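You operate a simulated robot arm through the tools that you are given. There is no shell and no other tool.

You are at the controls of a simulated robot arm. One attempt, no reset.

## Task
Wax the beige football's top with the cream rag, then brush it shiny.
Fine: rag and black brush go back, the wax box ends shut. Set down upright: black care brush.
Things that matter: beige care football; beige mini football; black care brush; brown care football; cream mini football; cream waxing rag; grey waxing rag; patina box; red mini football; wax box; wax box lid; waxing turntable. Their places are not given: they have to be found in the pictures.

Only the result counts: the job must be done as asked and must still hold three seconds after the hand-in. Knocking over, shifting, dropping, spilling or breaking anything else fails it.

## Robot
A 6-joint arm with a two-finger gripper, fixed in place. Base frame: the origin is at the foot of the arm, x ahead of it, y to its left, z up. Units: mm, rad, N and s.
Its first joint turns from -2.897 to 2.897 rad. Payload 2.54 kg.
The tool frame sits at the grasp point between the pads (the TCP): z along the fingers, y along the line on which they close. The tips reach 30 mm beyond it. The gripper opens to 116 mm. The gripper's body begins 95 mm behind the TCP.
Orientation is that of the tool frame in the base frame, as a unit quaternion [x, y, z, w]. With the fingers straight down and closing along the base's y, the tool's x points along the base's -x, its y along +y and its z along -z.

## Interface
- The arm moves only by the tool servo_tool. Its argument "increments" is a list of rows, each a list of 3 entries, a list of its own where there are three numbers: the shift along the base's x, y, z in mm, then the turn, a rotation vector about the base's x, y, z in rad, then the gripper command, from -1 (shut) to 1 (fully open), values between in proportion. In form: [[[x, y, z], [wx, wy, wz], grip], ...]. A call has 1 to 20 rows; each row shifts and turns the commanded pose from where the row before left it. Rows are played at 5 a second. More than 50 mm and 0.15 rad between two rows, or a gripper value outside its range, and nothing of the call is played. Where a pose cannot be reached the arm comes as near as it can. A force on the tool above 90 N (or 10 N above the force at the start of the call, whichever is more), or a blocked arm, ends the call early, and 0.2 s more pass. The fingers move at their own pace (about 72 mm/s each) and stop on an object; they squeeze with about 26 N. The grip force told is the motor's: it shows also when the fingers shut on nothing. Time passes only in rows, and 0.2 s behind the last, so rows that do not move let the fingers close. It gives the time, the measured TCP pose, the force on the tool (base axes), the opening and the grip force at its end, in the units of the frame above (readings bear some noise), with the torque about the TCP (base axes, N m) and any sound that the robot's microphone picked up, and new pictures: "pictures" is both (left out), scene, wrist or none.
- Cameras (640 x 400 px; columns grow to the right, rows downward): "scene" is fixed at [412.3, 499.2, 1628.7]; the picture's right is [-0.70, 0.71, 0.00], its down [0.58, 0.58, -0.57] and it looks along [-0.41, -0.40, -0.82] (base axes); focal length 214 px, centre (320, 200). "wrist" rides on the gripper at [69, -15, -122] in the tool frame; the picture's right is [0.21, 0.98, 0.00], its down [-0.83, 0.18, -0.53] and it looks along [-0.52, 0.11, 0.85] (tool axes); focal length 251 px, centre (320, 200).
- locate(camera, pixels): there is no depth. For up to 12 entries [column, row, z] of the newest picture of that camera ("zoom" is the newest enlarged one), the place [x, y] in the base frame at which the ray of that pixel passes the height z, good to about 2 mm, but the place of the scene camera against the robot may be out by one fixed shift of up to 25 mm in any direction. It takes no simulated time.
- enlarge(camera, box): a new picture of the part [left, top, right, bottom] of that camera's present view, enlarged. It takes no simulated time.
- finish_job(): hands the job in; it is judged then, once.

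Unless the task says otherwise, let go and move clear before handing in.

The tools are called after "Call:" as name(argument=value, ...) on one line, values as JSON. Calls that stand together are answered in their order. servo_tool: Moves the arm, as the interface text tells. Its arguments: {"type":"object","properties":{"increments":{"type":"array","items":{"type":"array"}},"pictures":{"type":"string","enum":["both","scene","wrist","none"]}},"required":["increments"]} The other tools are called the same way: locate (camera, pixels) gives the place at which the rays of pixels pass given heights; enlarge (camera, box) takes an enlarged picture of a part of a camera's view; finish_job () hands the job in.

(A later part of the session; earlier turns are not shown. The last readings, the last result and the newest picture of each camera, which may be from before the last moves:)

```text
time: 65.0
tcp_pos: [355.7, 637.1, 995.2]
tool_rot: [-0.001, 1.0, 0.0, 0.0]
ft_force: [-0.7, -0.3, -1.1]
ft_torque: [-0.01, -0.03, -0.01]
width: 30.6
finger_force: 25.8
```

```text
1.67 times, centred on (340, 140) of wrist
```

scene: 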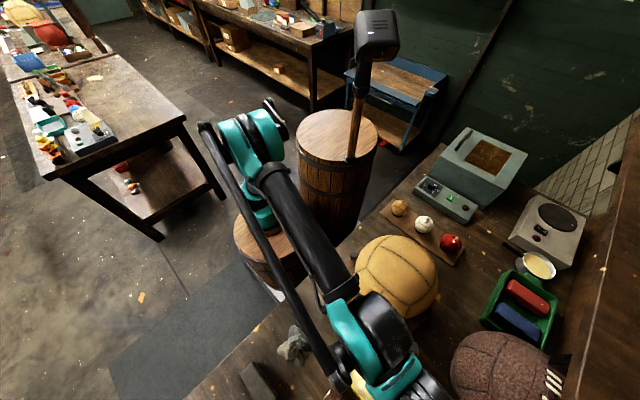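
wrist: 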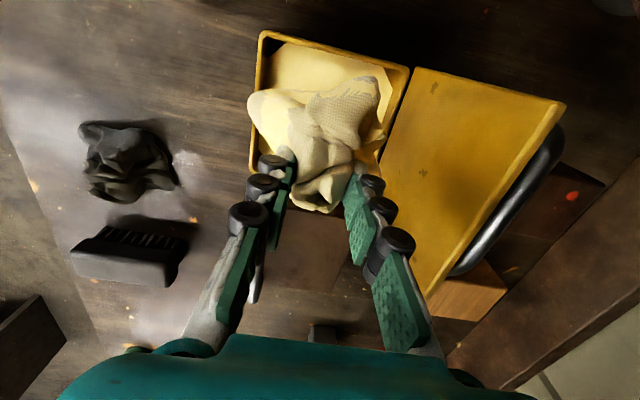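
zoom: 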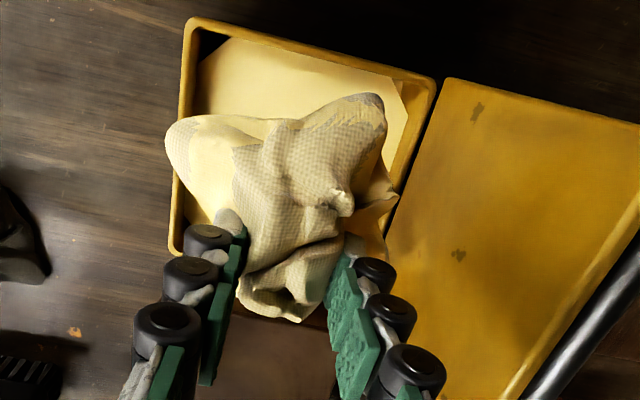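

The rag is out of the box with waxed lobes. I'll raise to z≈1200 and move toward the beige football to measure its top.

Call:
servo_tool(increments=[[[0, -5, 40], [0, 0, 0], -1], [[0, -5, 45], [0, 0, 0], -1], [[0, -5, 45], [0, 0, 0], -1], [[0, -5, 45], [0, 0, 0], -1], [[0, 0, 35], [0, 0, 0], -1], [[0, 0, 0], [0, 0, 0], -1]], pictures="both")

```text
time: 66.3
tcp_pos: [356.1, 616.6, 1205.3]
tool_rot: [-0.001, 1.0, 0.001, 0.0]
ft_force: [0.8, 0.0, -1.1]
ft_torque: [0.03, -0.01, 0.01]
width: 30.8
finger_force: 26.1
```

scene: 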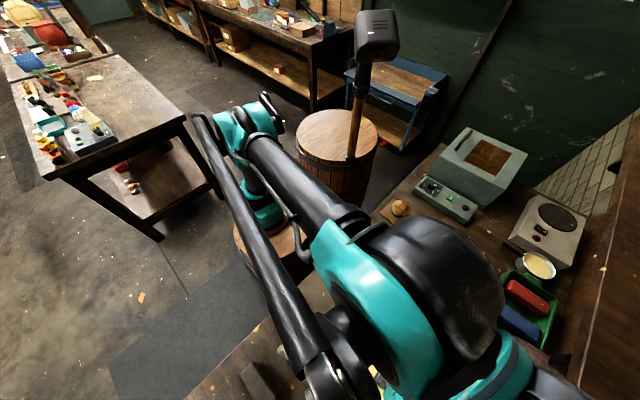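
wrist: 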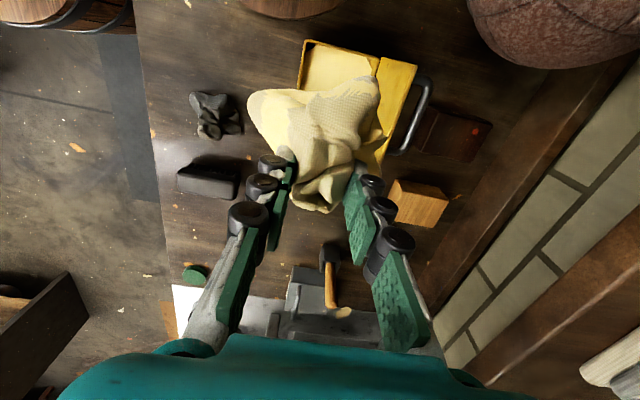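

Now moving over toward the ball at this safe height.

Call:
servo_tool(increments=[[[-40, -20, 0], [0, 0, 0], -1], [[-40, -20, 0], [0, 0, 0], -1], [[-40, -20, 0], [0, 0, 0], -1], [[-25, -10, 0], [0, 0, 0], -1], [[0, 0, 0], [0, 0, 0], -1]], pictures="both")

Call:
enlarge(camera="wrist", box=[240, 0, 520, 200])

```text
time: 67.5
tcp_pos: [211.0, 546.5, 1204.4]
tool_rot: [0.0, 1.0, 0.0, -0.001]
ft_force: [0.0, 0.5, -0.8]
ft_torque: [0.0, 0.02, -0.02]
width: 30.2
finger_force: 26.1
```

scene: 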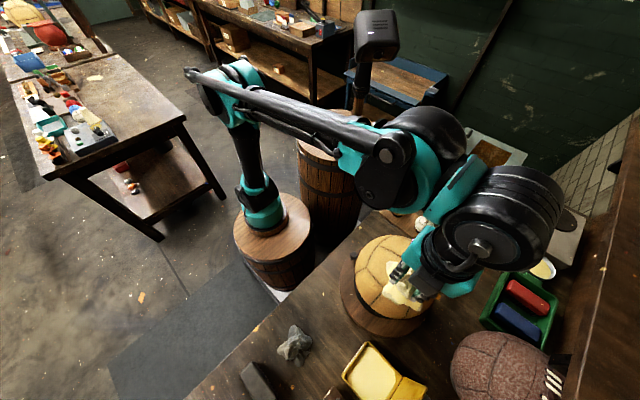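
wrist: 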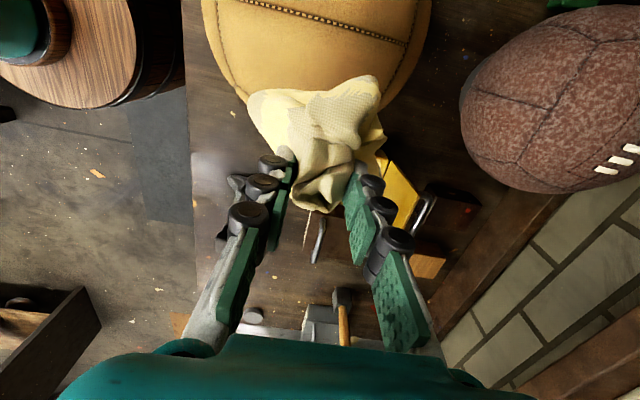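

```text
2.00 times, centred on (380, 100) of wrist
```

zoom: 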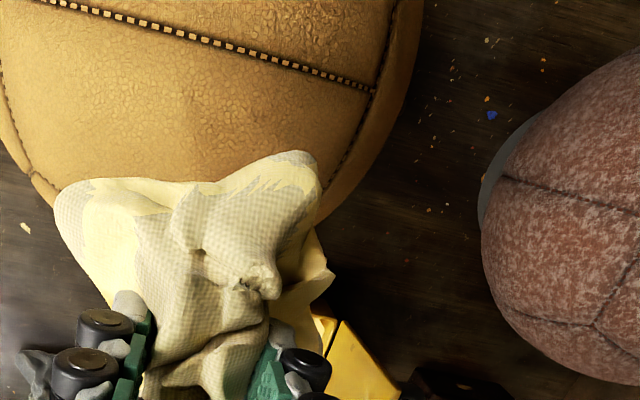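

I need a cleaner view of the ball. I'll move to [140,430] at the same height so the ball shows at the right of the rag.

Call:
servo_tool(increments=[[[-18, -30, 0], [0, 0, 0], -1], [[-18, -30, 0], [0, 0, 0], -1], [[-18, -30, 0], [0, 0, 0], -1], [[-17, -27, 0], [0, 0, 0], -1], [[0, 0, 0], [0, 0, 0], -1]], pictures="both")

Call:
enlarge(camera="wrist", box=[300, 0, 540, 220])

```text
time: 68.8
tcp_pos: [140.8, 428.4, 1203.4]
tool_rot: [-0.001, 1.0, 0.0, 0.001]
ft_force: [-0.6, 0.8, -1.4]
ft_torque: [0.0, -0.02, 0.02]
width: 30.3
finger_force: 25.3
```

scene: 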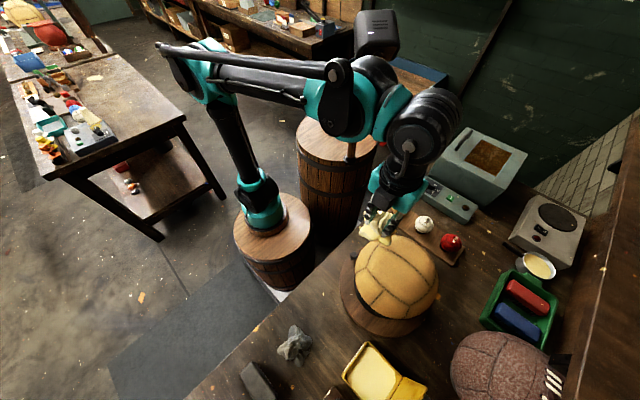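
wrist: 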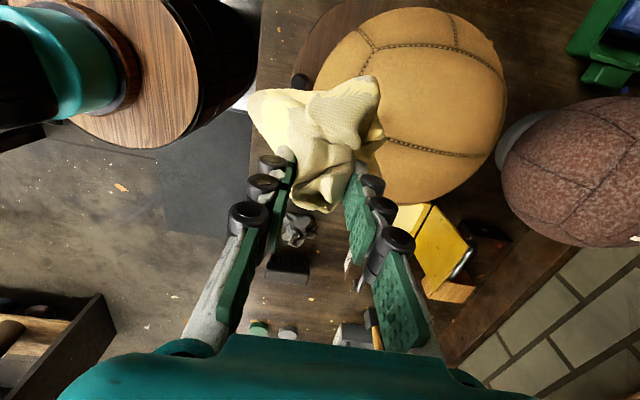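

```text
1.82 times, centred on (420, 110) of wrist
```

zoom: 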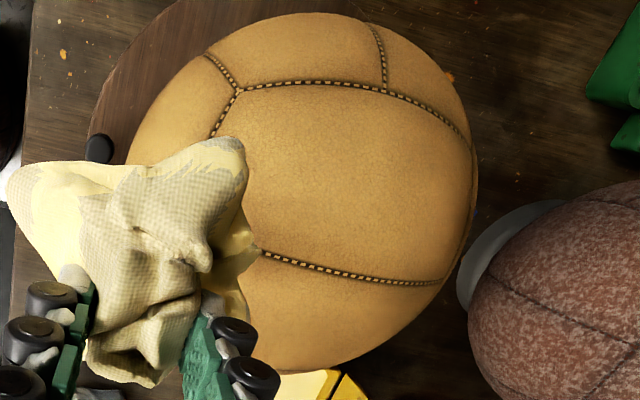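

Fitting the silhouette (313–506, 7–203 in the wrist view) together with the initial scene silhouette gives the ball centre ≈[129,527,~992], R≈113, top near z≈1105. I'll move above the top and come down gently.

Call:
servo_tool(increments=[[[-4, 32, 0], [0, 0, 0], -1], [[-4, 33, 0], [0, 0, 0], -1], [[-4, 33, 0], [0, 0, 0], -1], [[0, 0, -18], [0, 0, 0], -1], [[0, 0, -12], [0, 0, 0], -1], [[0, 0, 0], [0, 0, 0], -1]], pictures="both")

Call:
enlarge(camera="scene", box=[320, 180, 480, 340])

```text
time: 70.2
tcp_pos: [128.8, 527.3, 1174.1]
tool_rot: [-0.001, 1.0, 0.0, 0.0]
ft_force: [0.8, 0.9, -1.1]
ft_torque: [0.03, -0.01, 0.02]
width: 30.7
finger_force: 26.4
```

scene: 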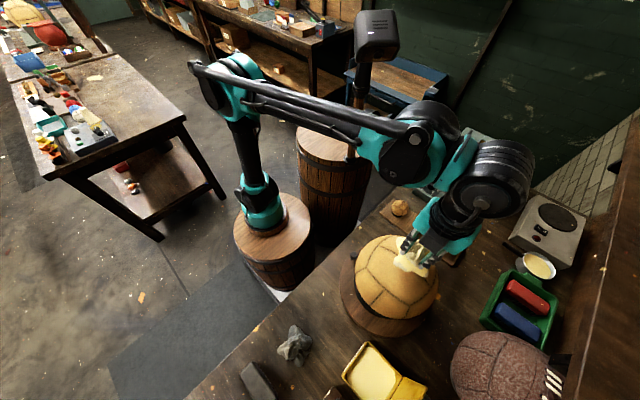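
wrist: 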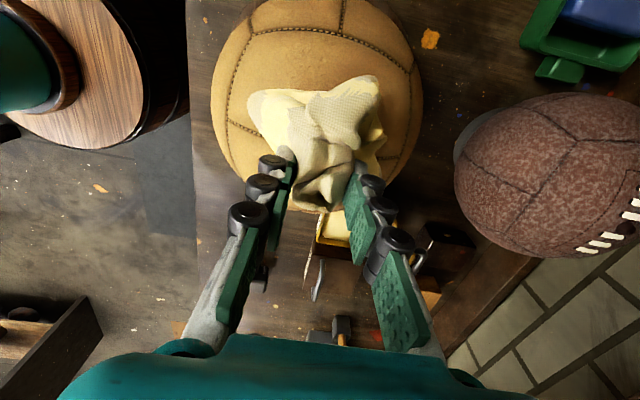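

```text
2.50 times, centred on (400, 260) of scene
```

zoom: 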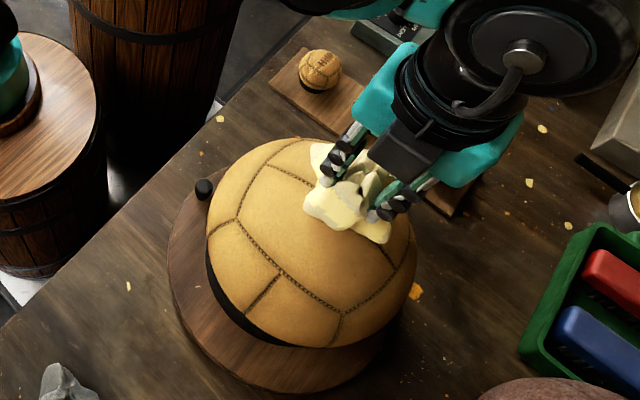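

The rag hovers over the ball's top (zoom (350,195)). Lowering gently until contact.

Call:
servo_tool(increments=[[[0, 0, -4], [0, 0, 0], -1], [[0, 0, -4], [0, 0, 0], -1], [[0, 0, -3], [0, 0, 0], -1], [[0, 0, 0], [0, 0, 0], -1]], pictures="none")

```text
time: 71.2
tcp_pos: [129.8, 527.3, 1164.3]
tool_rot: [-0.001, 1.0, 0.0, -0.001]
ft_force: [-0.1, -0.3, -0.7]
ft_torque: [-0.02, 0.02, -0.02]
width: 30.6
finger_force: 25.9
```

Call:
servo_tool(increments=[[[0, 0, -2], [0, 0, 0], -1], [[0, 0, -2], [0, 0, 0], -1], [[0, 0, -1.5], [0, 0, 0], -1], [[0, 0, 0], [0, 0, 0], -1]], pictures="none")

```text
time: 72.1
tcp_pos: [130.2, 527.3, 1161.6]
tool_rot: [-0.001, 1.0, 0.001, 0.002]
ft_force: [-1.4, -0.3, 28.2]
ft_torque: [-0.07, 0.01, 0.02]
width: 31.0
finger_force: 26.2
stopped in row 4: the force on the tool passed its limit at 91 N (the readings are from after the stop); the commanded pose is now the measured one
```

Contact: the rag touches the ball at TCP z≈1162 (91 N peak, now 28 N). I'll ease up by 1 mm and look.

Call:
servo_tool(increments=[[[0, 0, 1.0], [0, 0, 0], -1], [[0, 0, 0], [0, 0, 0], -1]], pictures="both")

Call:
enlarge(camera="scene", box=[340, 210, 460, 330])

Call:
enlarge(camera="wrist", box=[200, 0, 440, 220])

```text
time: 72.7
tcp_pos: [128.4, 526.9, 1161.9]
tool_rot: [-0.001, 1.0, 0.001, 0.0]
ft_force: [-2.3, -1.7, 20.2]
ft_torque: [-0.11, 0.14, -0.03]
width: 30.9
finger_force: 25.5
```

scene: 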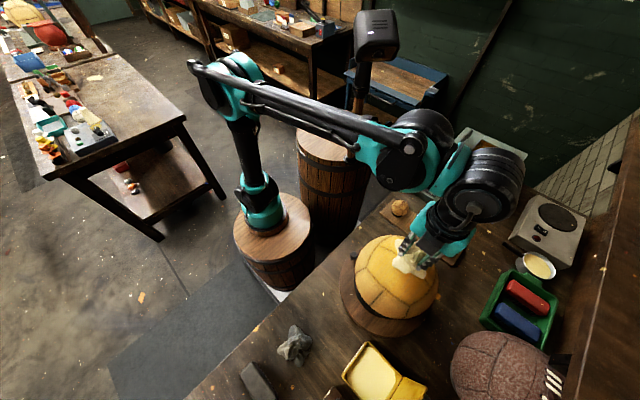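
wrist: 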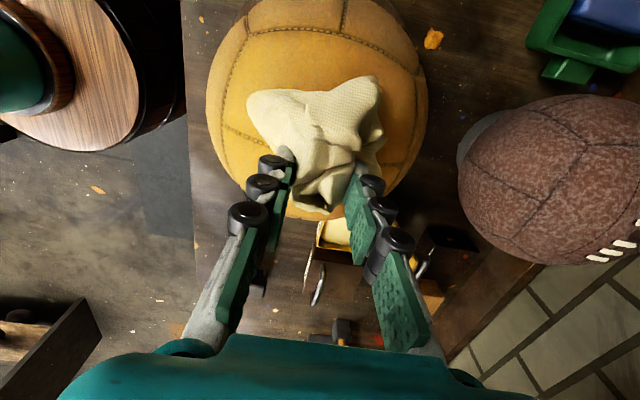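

```text
3.33 times, centred on (400, 270) of scene
```

zoom: 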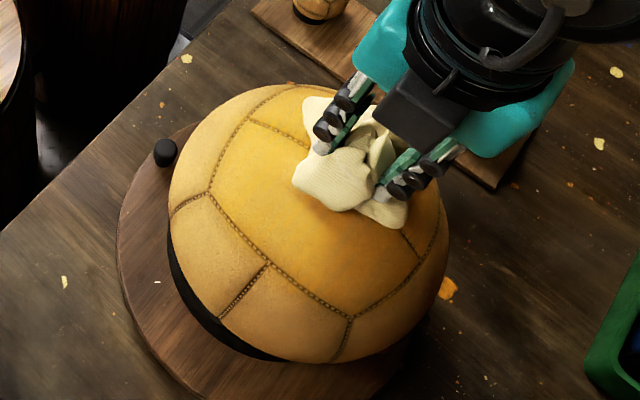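

```text
1.82 times, centred on (320, 110) of wrist
```

zoom: 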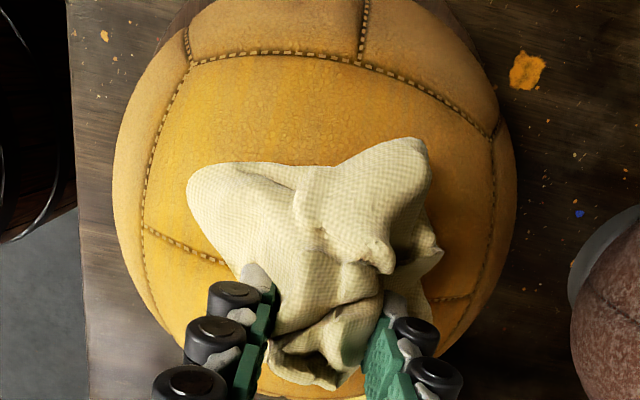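

The ball's top turned more saturated yellow around the contact and the rag's wax colour has gone: wax has transferred. I'll rub gently in a small circle with lighter pressure to spread it over the top.

Call:
servo_tool(increments=[[[0, 0, 0.5], [0, 0, 0], -1], [[4, 0, 0], [0, 0, 0], -1], [[4, 0, 0], [0, 0, 0], -1], [[0, 4, 0], [0, 0, 0], -1], [[-4, 4, 0], [0, 0, 0], -1], [[-4, 0, 0], [0, 0, 0], -1], [[0, 0, 0], [0, 0, 0], -1]], pictures="none")

```text
time: 74.3
tcp_pos: [129.1, 533.3, 1162.9]
tool_rot: [-0.001, 1.0, 0.0, 0.0]
ft_force: [2.7, -20.4, 54.4]
ft_torque: [-1.2, -0.48, -0.03]
width: 31.0
finger_force: 26.4
```

Pressure rose to 54 N as I moved +y; I'll raise by ~2 mm and continue rubbing more lightly.

Call:
servo_tool(increments=[[[0, 0, 2.0], [0, 0, 0], -1], [[-4, -3, 0], [0, 0, 0], -1], [[-3, -4, 0], [0, 0, 0], -1], [[0, -4, -0.5], [0, 0, 0], -1], [[0, 0, 0], [0, 0, 0], -1]], pictures="scene")

Call:
enlarge(camera="scene", box=[340, 210, 460, 330])

```text
time: 75.5
tcp_pos: [123.0, 525.3, 1163.3]
tool_rot: [0.0, 1.0, 0.003, 0.001]
ft_force: [19.4, 14.0, 63.8]
ft_torque: [0.87, -1.0, 0.03]
width: 30.9
finger_force: 25.8
```

scene: 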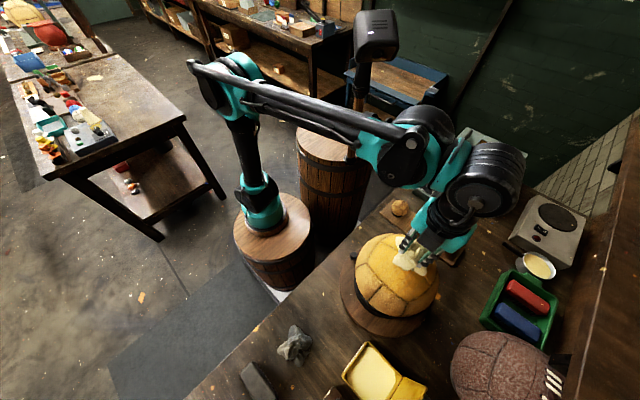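

```text
3.33 times, centred on (400, 270) of scene
```

zoom: 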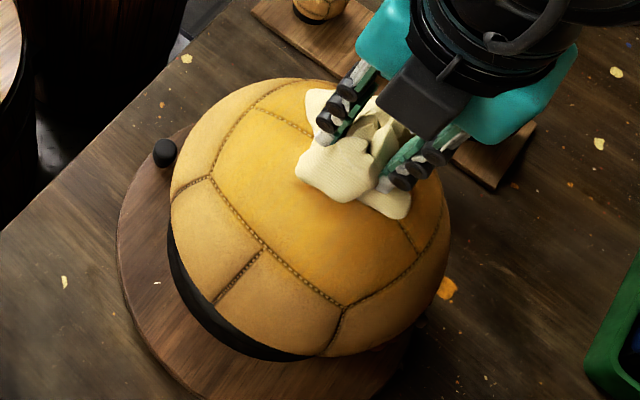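

The force is 64 N and the ball has rolled slightly under the rag (seam vertices moved ~12 zoom px), so I'm pressing too hard. I'll lift off and look at the coverage.

Call:
servo_tool(increments=[[[0, 0, 3.0], [0, 0, 0], -1], [[0, 0, 3], [0, 0, 0], -1], [[0, 0, 14], [0, 0, 0], -1], [[0, 0, 20], [0, 0, 0], -1], [[0, 0, 0], [0, 0, 0], -1]], pictures="both")

Call:
enlarge(camera="wrist", box=[200, 0, 440, 220])

Call:
enlarge(camera="scene", box=[340, 210, 460, 330])

```text
time: 76.7
tcp_pos: [121.8, 524.6, 1203.0]
tool_rot: [-0.002, 1.0, 0.001, 0.0]
ft_force: [0.1, -0.1, -2.0]
ft_torque: [-0.01, -0.01, 0.02]
width: 30.8
finger_force: 26.1
```

scene: 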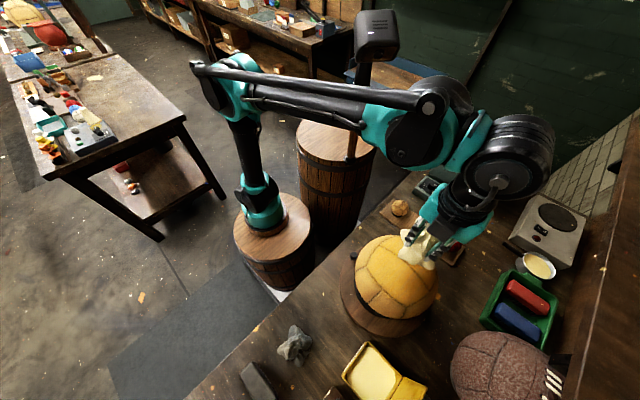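
wrist: 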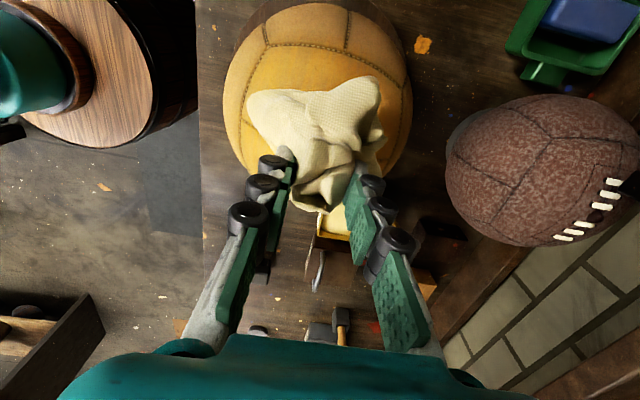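

```text
1.82 times, centred on (320, 110) of wrist
```

zoom: 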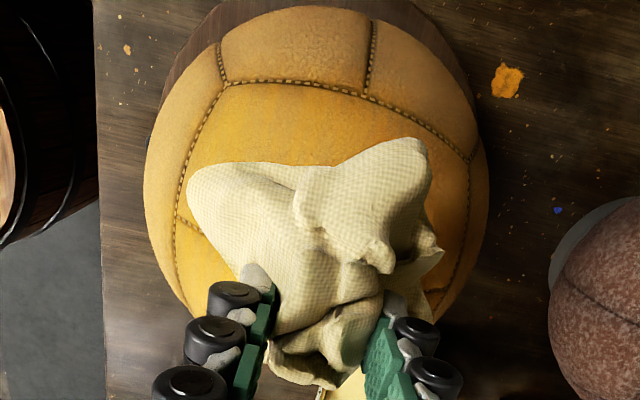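

```text
3.33 times, centred on (400, 270) of scene
```

zoom: 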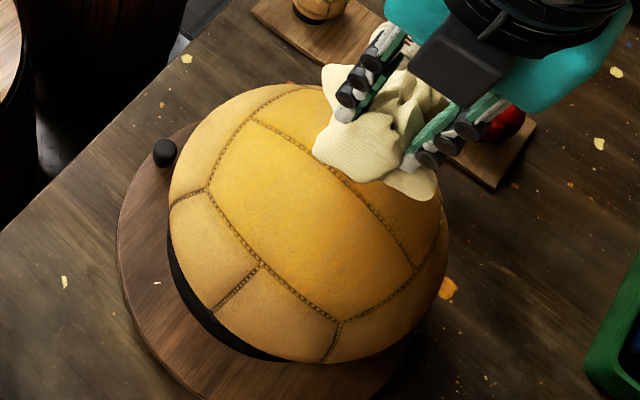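

The top panel looks golden now and the ball sits as before (seam vertices back at the same pixels). I'll move the rag away to get a clear view of the coat before deciding whether to repeat.

Call:
servo_tool(increments=[[[20, -10, 5], [0, 0, 0], -1], [[40, -15, 0], [0, 0, 0], -1], [[45, -15, 0], [0, 0, 0], -1], [[45, -15, 0], [0, 0, 0], -1], [[45, -15, 0], [0, 0, 0.08], -1], [[33, -10, 0], [0, 0, 0.08], -1], [[0, 0, 0], [0, 0, 0.09], -1], [[0, 0, 0], [0, 0, 0], -1]], pictures="both")

Call:
enlarge(camera="scene", box=[320, 210, 480, 330])

Call:
enlarge(camera="wrist", box=[220, 0, 640, 240])

```text
time: 78.5
tcp_pos: [349.7, 444.5, 1208.4]
tool_rot: [-0.125, 0.992, 0.0, 0.0]
ft_force: [-0.6, 0.7, -1.2]
ft_torque: [0.03, 0.01, 0.03]
width: 30.9
finger_force: 26.3
```

scene: 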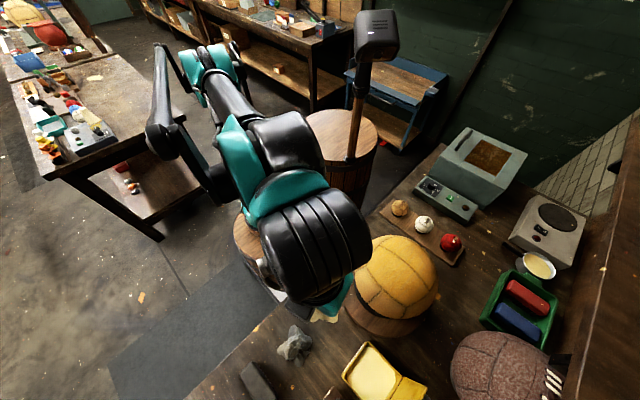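
wrist: 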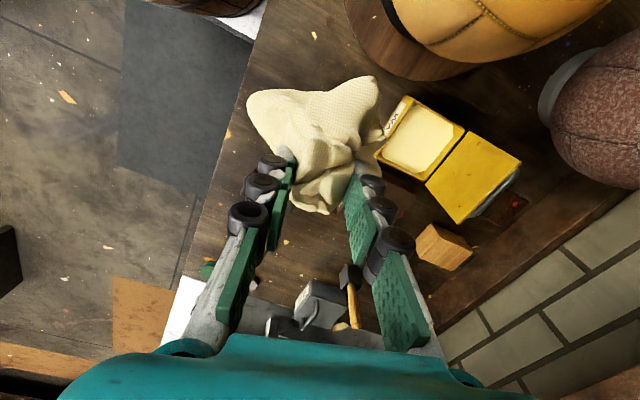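

```text
3.33 times, centred on (400, 270) of scene
```

zoom: 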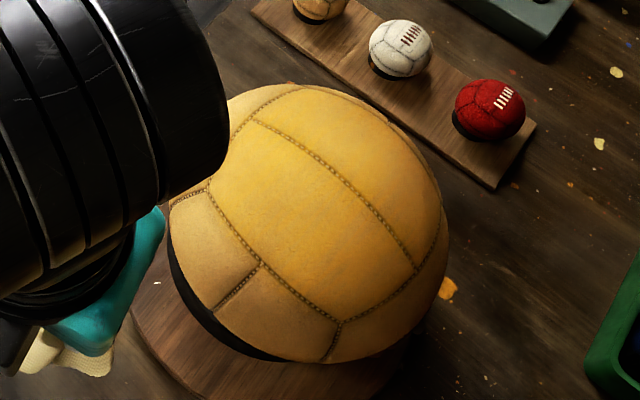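

```text
1.52 times, centred on (430, 120) of wrist
```

zoom: 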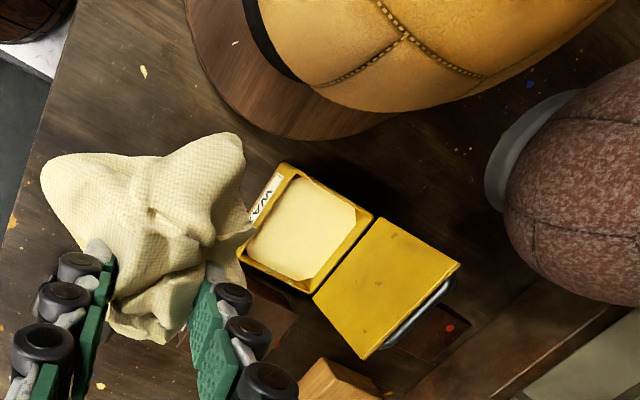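

The cap of the ball looks golden over a wide area. To compare with the unwaxed look, I'll go back to the same viewpoint [141,428,1203] as before.

Call:
servo_tool(increments=[[[-30, 0, 0], [0, 0, -0.08], -1], [[-40, -4, 0], [0, 0, -0.08], -1], [[-45, -4, 0], [0, 0, -0.09], -1], [[-45, -4, 0], [0, 0, 0], -1], [[-45, -4, -4], [0, 0, 0], -1], [[-4, 0, 0], [0, 0, 0], -1], [[0, 0, 0], [0, 0, 0], -1]], pictures="wrist")

Call:
enlarge(camera="wrist", box=[300, 0, 540, 220])

```text
time: 80.1
tcp_pos: [140.5, 429.0, 1204.9]
tool_rot: [-0.001, 1.0, 0.001, 0.0]
ft_force: [-0.1, 0.2, -0.1]
ft_torque: [0.0, 0.02, 0.01]
width: 30.9
finger_force: 25.7
```

wrist: 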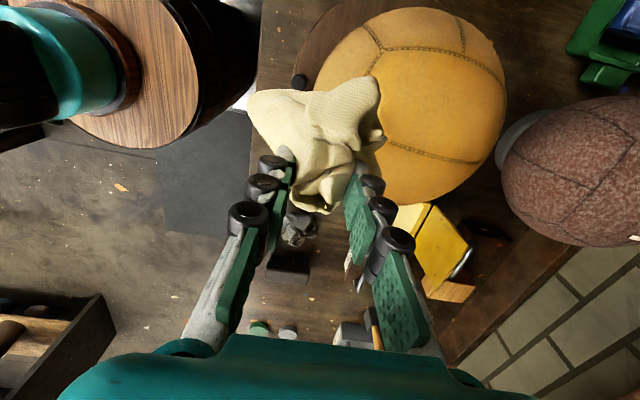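

```text
1.82 times, centred on (420, 110) of wrist
```

zoom: 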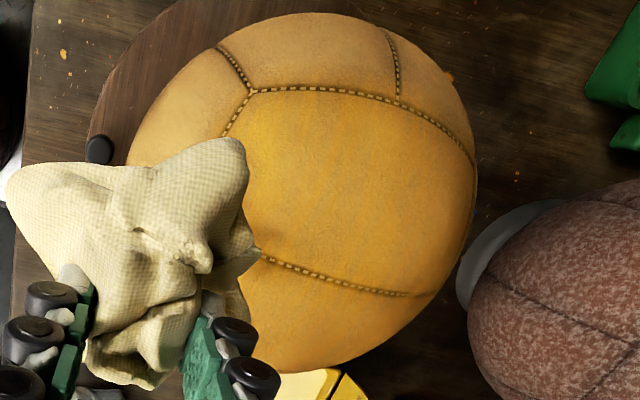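

Compared with the earlier picture the ball is clearly golden now, centred on the top, but the rag lost its wax at first touch, so for a dependable coat I'll load it once more and rub with lighter pressure. Moving back over the wax box.

Call:
servo_tool(increments=[[[36, 34, 0], [0, 0, 0], -1], [[36, 34, 0], [0, 0, 0], -1], [[36, 34, 0], [0, 0, 0], -1], [[36, 34, 0], [0, 0, 0], -1], [[36, 34, 0], [0, 0, 0], -1], [[36, 34, 0], [0, 0, 0], -1], [[0, 3, -45], [0, 0, 0], -1], [[0, 1, -45], [0, 0, 0], -1], [[0, 0, -45], [0, 0, 0], -1], [[0, 0, -45], [0, 0, 0], -1], [[0, 0, -35], [0, 0, 0], -1], [[0, 0, 0], [0, 0, 0], -1]], pictures="wrist")

Call:
enlarge(camera="wrist", box=[200, 20, 480, 260])

```text
time: 82.7
tcp_pos: [358.0, 638.0, 987.7]
tool_rot: [-0.001, 1.0, 0.001, -0.001]
ft_force: [-0.6, -0.5, -0.6]
ft_torque: [0.03, -0.03, -0.01]
width: 30.7
finger_force: 25.8
```

wrist: 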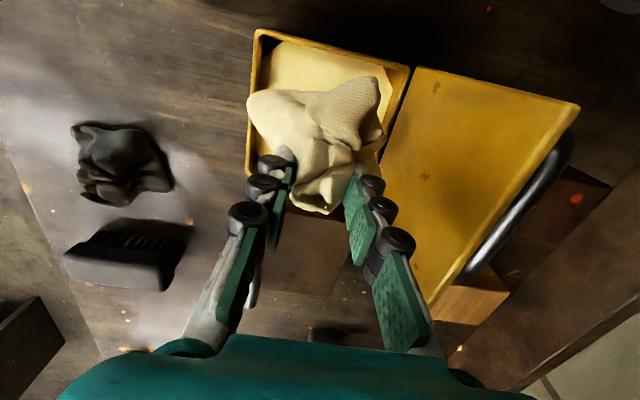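

```text
1.67 times, centred on (340, 140) of wrist
```

zoom: 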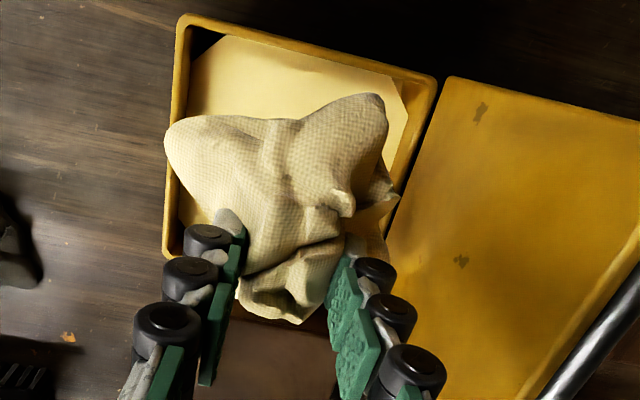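

Same alignment as the first dip. Lowering into the wax.

Call:
servo_tool(increments=[[[-1.2, -0.8, -12], [0, 0, 0], -1], [[0, 0, -12], [0, 0, 0], -1], [[0, 0, -10], [0, 0, 0], -1], [[0, 0, -8], [0, 0, 0], -1], [[0, 0, -6], [0, 0, 0], -1], [[0, 0, -4], [0, 0, 0], -1], [[0, 0, -3], [0, 0, 0], -1], [[0, 0, -1.5], [0, 0, 0], -1], [[0, 0, 0], [0, 0, 0], -1]], pictures="wrist")

Call:
enlarge(camera="wrist", box=[200, 20, 480, 260])

```text
time: 84.7
tcp_pos: [357.1, 636.4, 932.6]
tool_rot: [-0.001, 1.0, 0.002, 0.0]
ft_force: [0.3, -0.5, -0.8]
ft_torque: [0.0, 0.0, 0.01]
width: 30.4
finger_force: 26.2
```

wrist: 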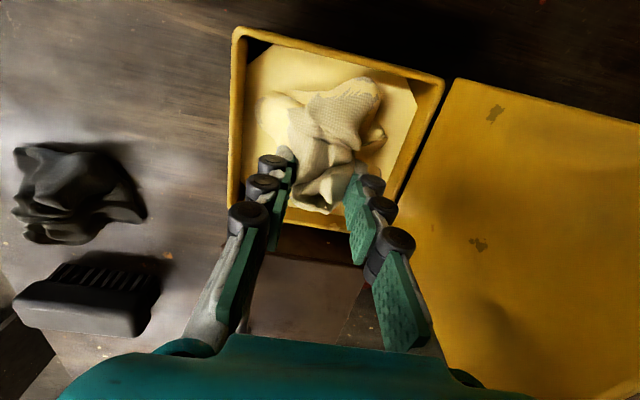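

```text
1.67 times, centred on (340, 140) of wrist
```

zoom: 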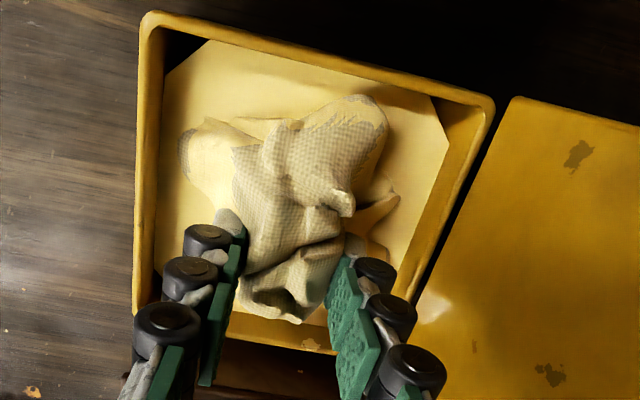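

The rag is loaded again (yellow on lobes at zoom (200,150) and (360,110)). I'll lift out and bring it back over the ball's top.

Call:
servo_tool(increments=[[[0, 0, 3], [0, 0, 0], -1], [[0, 0, 6], [0, 0, 0], -1], [[0, 0, 15], [0, 0, 0], -1], [[0, -2, 40], [0, 0, 0], -1], [[0, -3, 45], [0, 0, 0], -1], [[0, -5, 45], [0, 0, 0], -1], [[0, -5, 45], [0, 0, 0], -1], [[0, -5, 45], [0, 0, 0], -1], [[0, 0, 28], [0, 0, 0], -1], [[-42, -16, 0], [0, 0, 0], -1], [[-46, -17, 0], [0, 0, 0], -1], [[-46, -17, 0], [0, 0, 0], -1], [[-46, -17, 0], [0, 0, 0], -1], [[-46, -17, 0], [0, 0, 0], -1], [[-2, -6, 0], [0, 0, 0], -1], [[0, 0, 0], [0, 0, 0], -1]], pictures="both")

```text
time: 88.1
tcp_pos: [126.7, 526.2, 1205.2]
tool_rot: [-0.001, 1.0, 0.001, 0.0]
ft_force: [-0.9, -0.1, -0.3]
ft_torque: [-0.03, 0.01, 0.03]
width: 30.6
finger_force: 26.4
```

scene: 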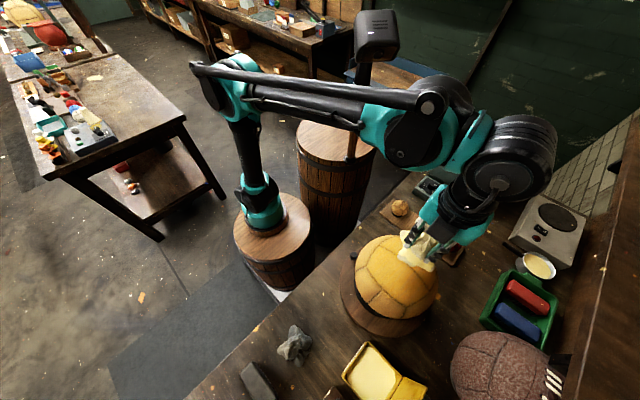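
wrist: 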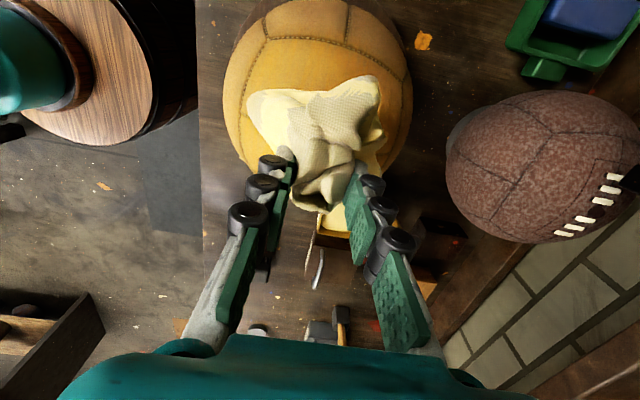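

Lowering carefully toward contact with smaller steps this time.

Call:
servo_tool(increments=[[[2, 1, -15], [0, 0, 0], -1], [[0, 0, -12], [0, 0, 0], -1], [[0, 0, -6], [0, 0, 0], -1], [[0, 0, -2], [0, 0, 0], -1], [[0, 0, 0], [0, 0, 0], -1]], pictures="none")

```text
time: 89.3
tcp_pos: [130.1, 526.9, 1170.1]
tool_rot: [-0.001, 1.0, 0.002, 0.0]
ft_force: [-0.4, -0.5, -0.5]
ft_torque: [0.01, -0.04, 0.02]
width: 30.6
finger_force: 26.4
```

Call:
servo_tool(increments=[[[0, 0, -1.5], [0, 0, 0], -1], [[0, 0, -1.5], [0, 0, 0], -1], [[0, 0, -1.5], [0, 0, 0], -1], [[0, 0, 0], [0, 0, 0], -1]], pictures="none")

```text
time: 90.3
tcp_pos: [129.5, 526.9, 1164.8]
tool_rot: [-0.001, 1.0, 0.001, 0.001]
ft_force: [0.3, -0.2, 0.2]
ft_torque: [0.01, 0.02, 0.01]
width: 30.7
finger_force: 26.8
```

Call:
servo_tool(increments=[[[0, 0, -0.8], [0, 0, 0], -1], [[0, 0, -0.7], [0, 0, 0], -1], [[0, 0, 0], [0, 0, 0], -1]], pictures="none")

```text
time: 91.1
tcp_pos: [129.8, 527.6, 1165.3]
tool_rot: [-0.002, 1.0, 0.001, 0.0]
ft_force: [0.2, 0.5, -0.6]
ft_torque: [-0.01, -0.01, -0.04]
width: 30.8
finger_force: 25.5
```

Call:
servo_tool(increments=[[[0, 0, -0.7], [0, 0, 0], -1], [[0, 0, -0.6], [0, 0, 0], -1], [[0, 0, 0], [0, 0, 0], -1]], pictures="none")

```text
time: 91.9
tcp_pos: [130.4, 527.2, 1162.4]
tool_rot: [-0.001, 1.0, 0.001, -0.001]
ft_force: [-0.1, -0.9, 1.1]
ft_torque: [0.03, 0.05, 0.01]
width: 30.7
finger_force: 25.9
```

Call:
servo_tool(increments=[[[0, 0, -0.5], [0, 0, 0], -1], [[0, 0, 0], [0, 0, 0], -1]], pictures="scene")

Call:
enlarge(camera="scene", box=[340, 210, 460, 330])

```text
time: 92.5
tcp_pos: [129.0, 526.9, 1161.8]
tool_rot: [0.0, 1.0, 0.0, 0.0]
ft_force: [-0.9, 0.7, 6.2]
ft_torque: [0.03, 0.04, -0.02]
width: 30.7
finger_force: 26.0
```

scene: 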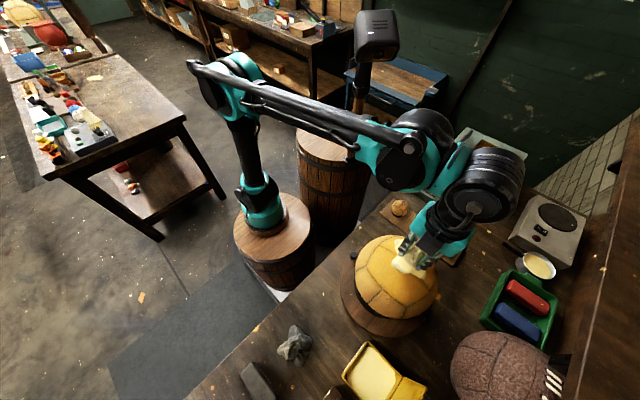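

```text
3.33 times, centred on (400, 270) of scene
```

zoom: 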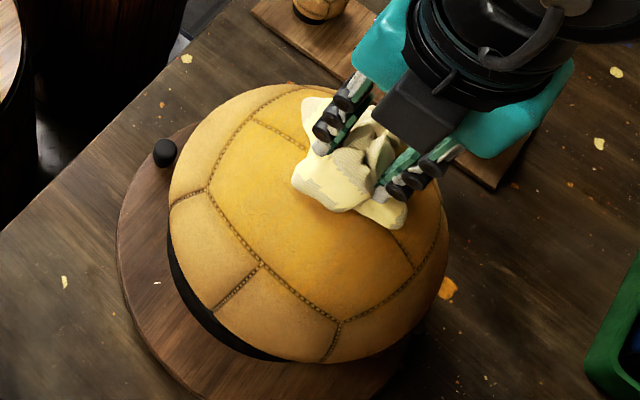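

Gentle contact now (6 N) and the rag still shows wax. I'll make small rubbing strokes, reading the force as I go.

Call:
servo_tool(increments=[[[3, 0, 0], [0, 0, 0], -1], [[3, 0, 0.3], [0, 0, 0], -1], [[2, 0, 0], [0, 0, 0], -1], [[0, 0, 0], [0, 0, 0], -1]], pictures="none")

```text
time: 93.5
tcp_pos: [137.9, 526.7, 1163.0]
tool_rot: [-0.001, 1.0, 0.001, -0.001]
ft_force: [-14.2, 4.6, 41.4]
ft_torque: [0.13, 0.71, 0.01]
width: 30.9
finger_force: 25.9
```

Call:
servo_tool(increments=[[[0, 0, 1.6], [0, 0, 0], -1], [[-2, 4, 0], [0, 0, 0], -1], [[-3, 3, 0], [0, 0, 0], -1], [[0, 0, 0], [0, 0, 0], -1]], pictures="none")

```text
time: 94.5
tcp_pos: [134.7, 532.5, 1164.0]
tool_rot: [0.0, 1.0, 0.001, 0.001]
ft_force: [0.8, -5.3, 13.5]
ft_torque: [-0.38, -0.11, 0.0]
width: 30.9
finger_force: 26.5
```

Pressure is good (13 N). Continuing around the circle.

Call:
servo_tool(increments=[[[-4, 2, 0.2], [0, 0, 0], -1], [[-4, -1, 0.5], [0, 0, 0], -1], [[0, 0, 0], [0, 0, 0], -1]], pictures="none")

```text
time: 95.3
tcp_pos: [125.0, 533.4, 1164.1]
tool_rot: [0.0, 1.0, 0.002, 0.001]
ft_force: [10.6, -4.7, 29.5]
ft_torque: [-0.24, -0.59, 0.07]
width: 30.6
finger_force: 25.6
```

Call:
servo_tool(increments=[[[0, 0, 1.5], [0, 0, 0], -1], [[-2, -4, 0.8], [0, 0, 0], -1], [[0, -4, 0.3], [0, 0, 0], -1], [[0, 0, 0], [0, 0, 0], -1]], pictures="none")

```text
time: 96.3
tcp_pos: [123.2, 525.9, 1164.9]
tool_rot: [-0.001, 1.0, 0.001, 0.0]
ft_force: [-0.2, 0.9, -0.5]
ft_torque: [-0.01, 0.0, -0.02]
width: 30.7
finger_force: 25.6
```

Call:
servo_tool(increments=[[[0, 0, -1.0], [0, 0, 0], -1], [[0, 0, -0.8], [0, 0, 0], -1], [[0, 0, 0], [0, 0, 0], -1]], pictures="scene")

Call:
enlarge(camera="scene", box=[340, 210, 460, 330])

```text
time: 97.1
tcp_pos: [122.9, 527.8, 1165.0]
tool_rot: [-0.001, 1.0, 0.001, 0.0]
ft_force: [-0.6, 0.0, -0.3]
ft_torque: [-0.02, -0.04, -0.01]
width: 30.8
finger_force: 26.0
```

scene: 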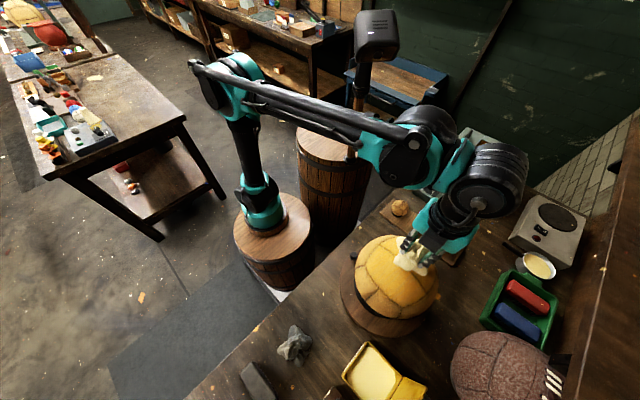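

```text
3.33 times, centred on (400, 270) of scene
```

zoom: 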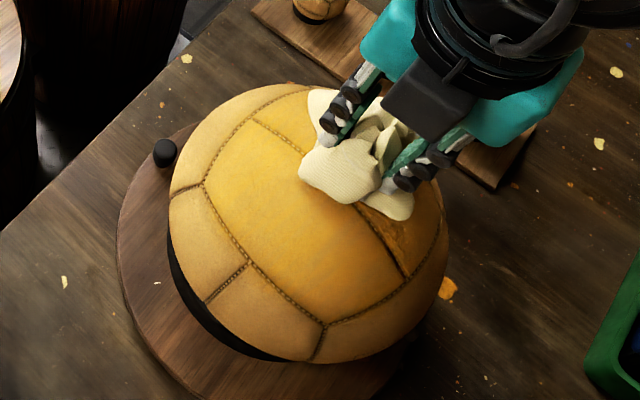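

The rag's wax has been spent again and the cap looks more golden. I'll lift off and compare from the reference viewpoint.

Call:
servo_tool(increments=[[[0, 0, 10], [0, 0, 0], -1], [[0, 0, 30], [0, 0, 0], -1], [[5, -32, 0], [0, 0, 0], -1], [[5, -33, 0], [0, 0, 0], -1], [[5, -32, 0], [0, 0, 0], -1], [[2, 0, 0], [0, 0, 0], -1], [[0, 0, 0], [0, 0, 0], -1]], pictures="both")

Call:
enlarge(camera="wrist", box=[300, 0, 540, 220])

Call:
enlarge(camera="scene", box=[340, 210, 460, 330])

```text
time: 98.7
tcp_pos: [140.4, 431.4, 1205.5]
tool_rot: [-0.001, 1.0, 0.001, 0.0]
ft_force: [-0.3, 0.5, -0.8]
ft_torque: [-0.03, 0.03, 0.01]
width: 30.7
finger_force: 26.2
```

scene: 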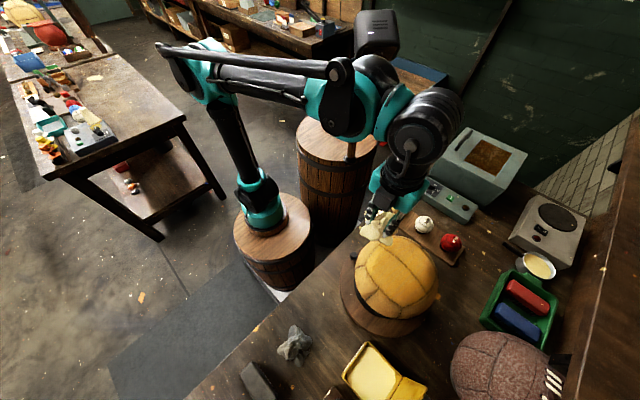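
wrist: 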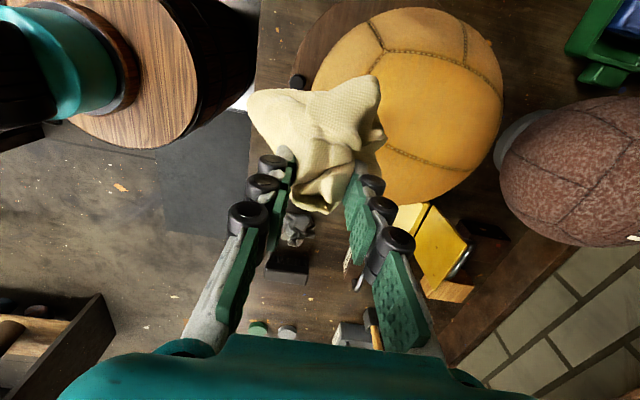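

```text
1.82 times, centred on (420, 110) of wrist
```

zoom: 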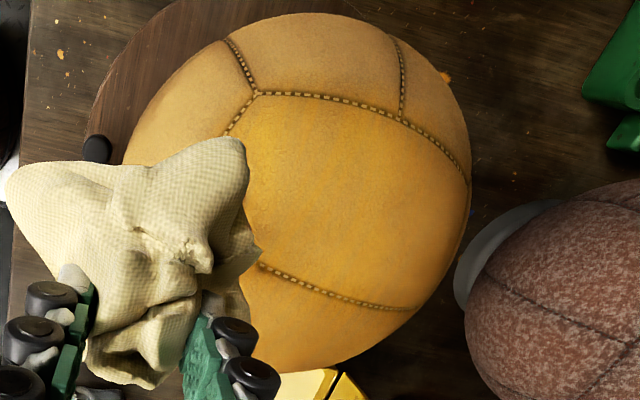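

```text
3.33 times, centred on (400, 270) of scene
```

zoom: 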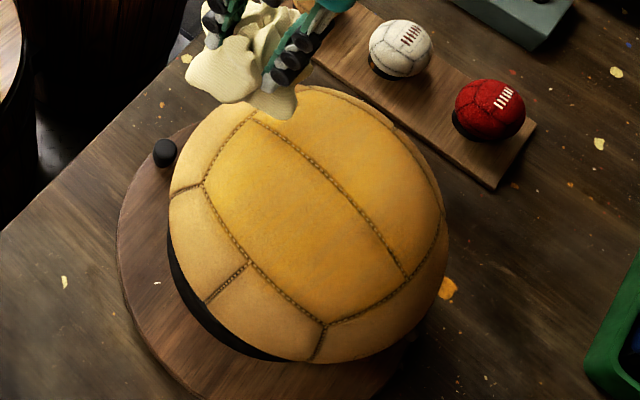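

No further change in colour versus the first coat, so the wax coat is complete. Now I'll take the rag back to its spot: TCP [350.5,444.8] with yaw 0.25.

Call:
servo_tool(increments=[[[42, 2.7, 0], [0, 0, 0.05], -1], [[42, 2.7, 0], [0, 0, 0.05], -1], [[42, 2.7, 0], [0, 0, 0.05], -1], [[42, 2.7, 0], [0, 0, 0.05], -1], [[42, 2.6, 0], [0, 0, 0.05], -1], [[0, 0, -45], [0, 0, 0], -1], [[0, 0, -45], [0, 0, 0], -1], [[0, 0, -45], [0, 0, 0], -1], [[0, 0, -45], [0, 0, 0], -1], [[0, 0, -45], [0, 0, 0], -1], [[0, 0, -35], [0, 0, 0], -1], [[0, 0, 0], [0, 0, 0], -1]], pictures="wrist")

```text
time: 101.3
tcp_pos: [350.4, 443.0, 944.8]
tool_rot: [-0.125, 0.992, 0.001, 0.0]
ft_force: [0.2, -0.3, -0.6]
ft_torque: [0.0, -0.01, 0.02]
width: 30.5
finger_force: 25.8
```

wrist: 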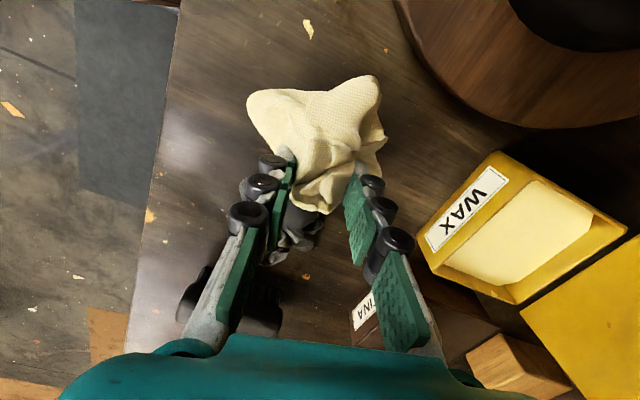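

Right above its spot. Lowering to just above the table.

Call:
servo_tool(increments=[[[0, 1.5, -15], [0, 0, 0], -1], [[0, 0, -12], [0, 0, 0], -1], [[0, 0, -7], [0, 0, 0], -1], [[0, 0, -2], [0, 0, 0], -1], [[0, 0, 0], [0, 0, 0], -1]], pictures="none")

```text
time: 102.5
tcp_pos: [351.1, 445.7, 909.0]
tool_rot: [-0.125, 0.992, 0.001, 0.0]
ft_force: [-1.2, 0.5, -1.2]
ft_torque: [-0.02, -0.05, 0.0]
width: 30.6
finger_force: 26.7
```

Call:
servo_tool(increments=[[[0, 0, -1.2], [0, 0, 0], -1], [[0, 0, -1.2], [0, 0, 0], -1], [[0, 0, 0], [0, 0, 0], -1]], pictures="none")

```text
time: 103.3
tcp_pos: [350.0, 444.7, 906.1]
tool_rot: [-0.125, 0.992, 0.002, 0.0]
ft_force: [0.3, 0.6, -1.2]
ft_torque: [0.0, 0.02, -0.01]
width: 30.8
finger_force: 25.8
```

Call:
servo_tool(increments=[[[0, 0, -0.8], [0, 0, 0], -1], [[0, 0, -0.7], [0, 0, 0], -1], [[0, 0, 0], [0, 0, 0], -1]], pictures="none")

```text
time: 104.1
tcp_pos: [350.4, 444.8, 904.6]
tool_rot: [-0.125, 0.992, 0.0, 0.0]
ft_force: [0.3, 0.1, -1.1]
ft_torque: [0.03, -0.03, -0.03]
width: 30.9
finger_force: 26.2
```

Call:
servo_tool(increments=[[[0, 0, -0.8], [0, 0, 0], -1], [[0, 0, -0.7], [0, 0, 0], -1], [[0, 0, 0], [0, 0, 0], -1]], pictures="none")

```text
time: 104.9
tcp_pos: [350.3, 444.5, 904.5]
tool_rot: [-0.126, 0.992, 0.001, 0.001]
ft_force: [2.3, 1.2, 45.0]
ft_torque: [-0.04, 0.23, -0.01]
width: 30.8
finger_force: 26.8
```

The rag is on the table (45 N). I'll relax 1.7 mm and release it slowly.

Call:
servo_tool(increments=[[[0, 0, 1.7], [0, 0, 0], -1], [[0, 0, 0], [0, 0, 0], -1], [[0, 0, 0], [0, 0, 0], -0.4], [[0, 0, 0], [0, 0, 0], -0.1], [[0, 0, 0], [0, 0, 0], 0.2], [[0, 0, 0], [0, 0, 0], 0.4], [[0, 0, 0], [0, 0, 0], 0.4]], pictures="wrist")

Call:
enlarge(camera="wrist", box=[200, 60, 440, 240])

```text
time: 106.5
tcp_pos: [350.9, 445.4, 906.0]
tool_rot: [-0.126, 0.992, 0.0, 0.0]
ft_force: [-0.3, 0.5, 0.2]
ft_torque: [-0.02, 0.01, -0.03]
width: 81.1
finger_force: 0.1
```

wrist: 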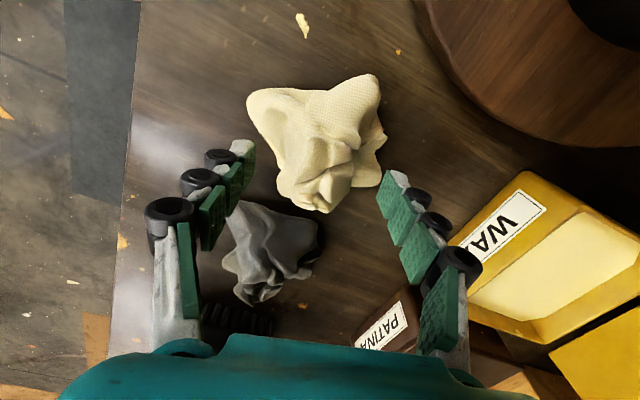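

```text
2.22 times, centred on (320, 150) of wrist
```

zoom: 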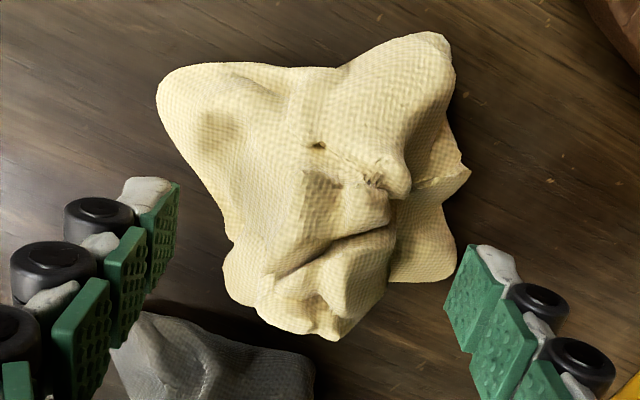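

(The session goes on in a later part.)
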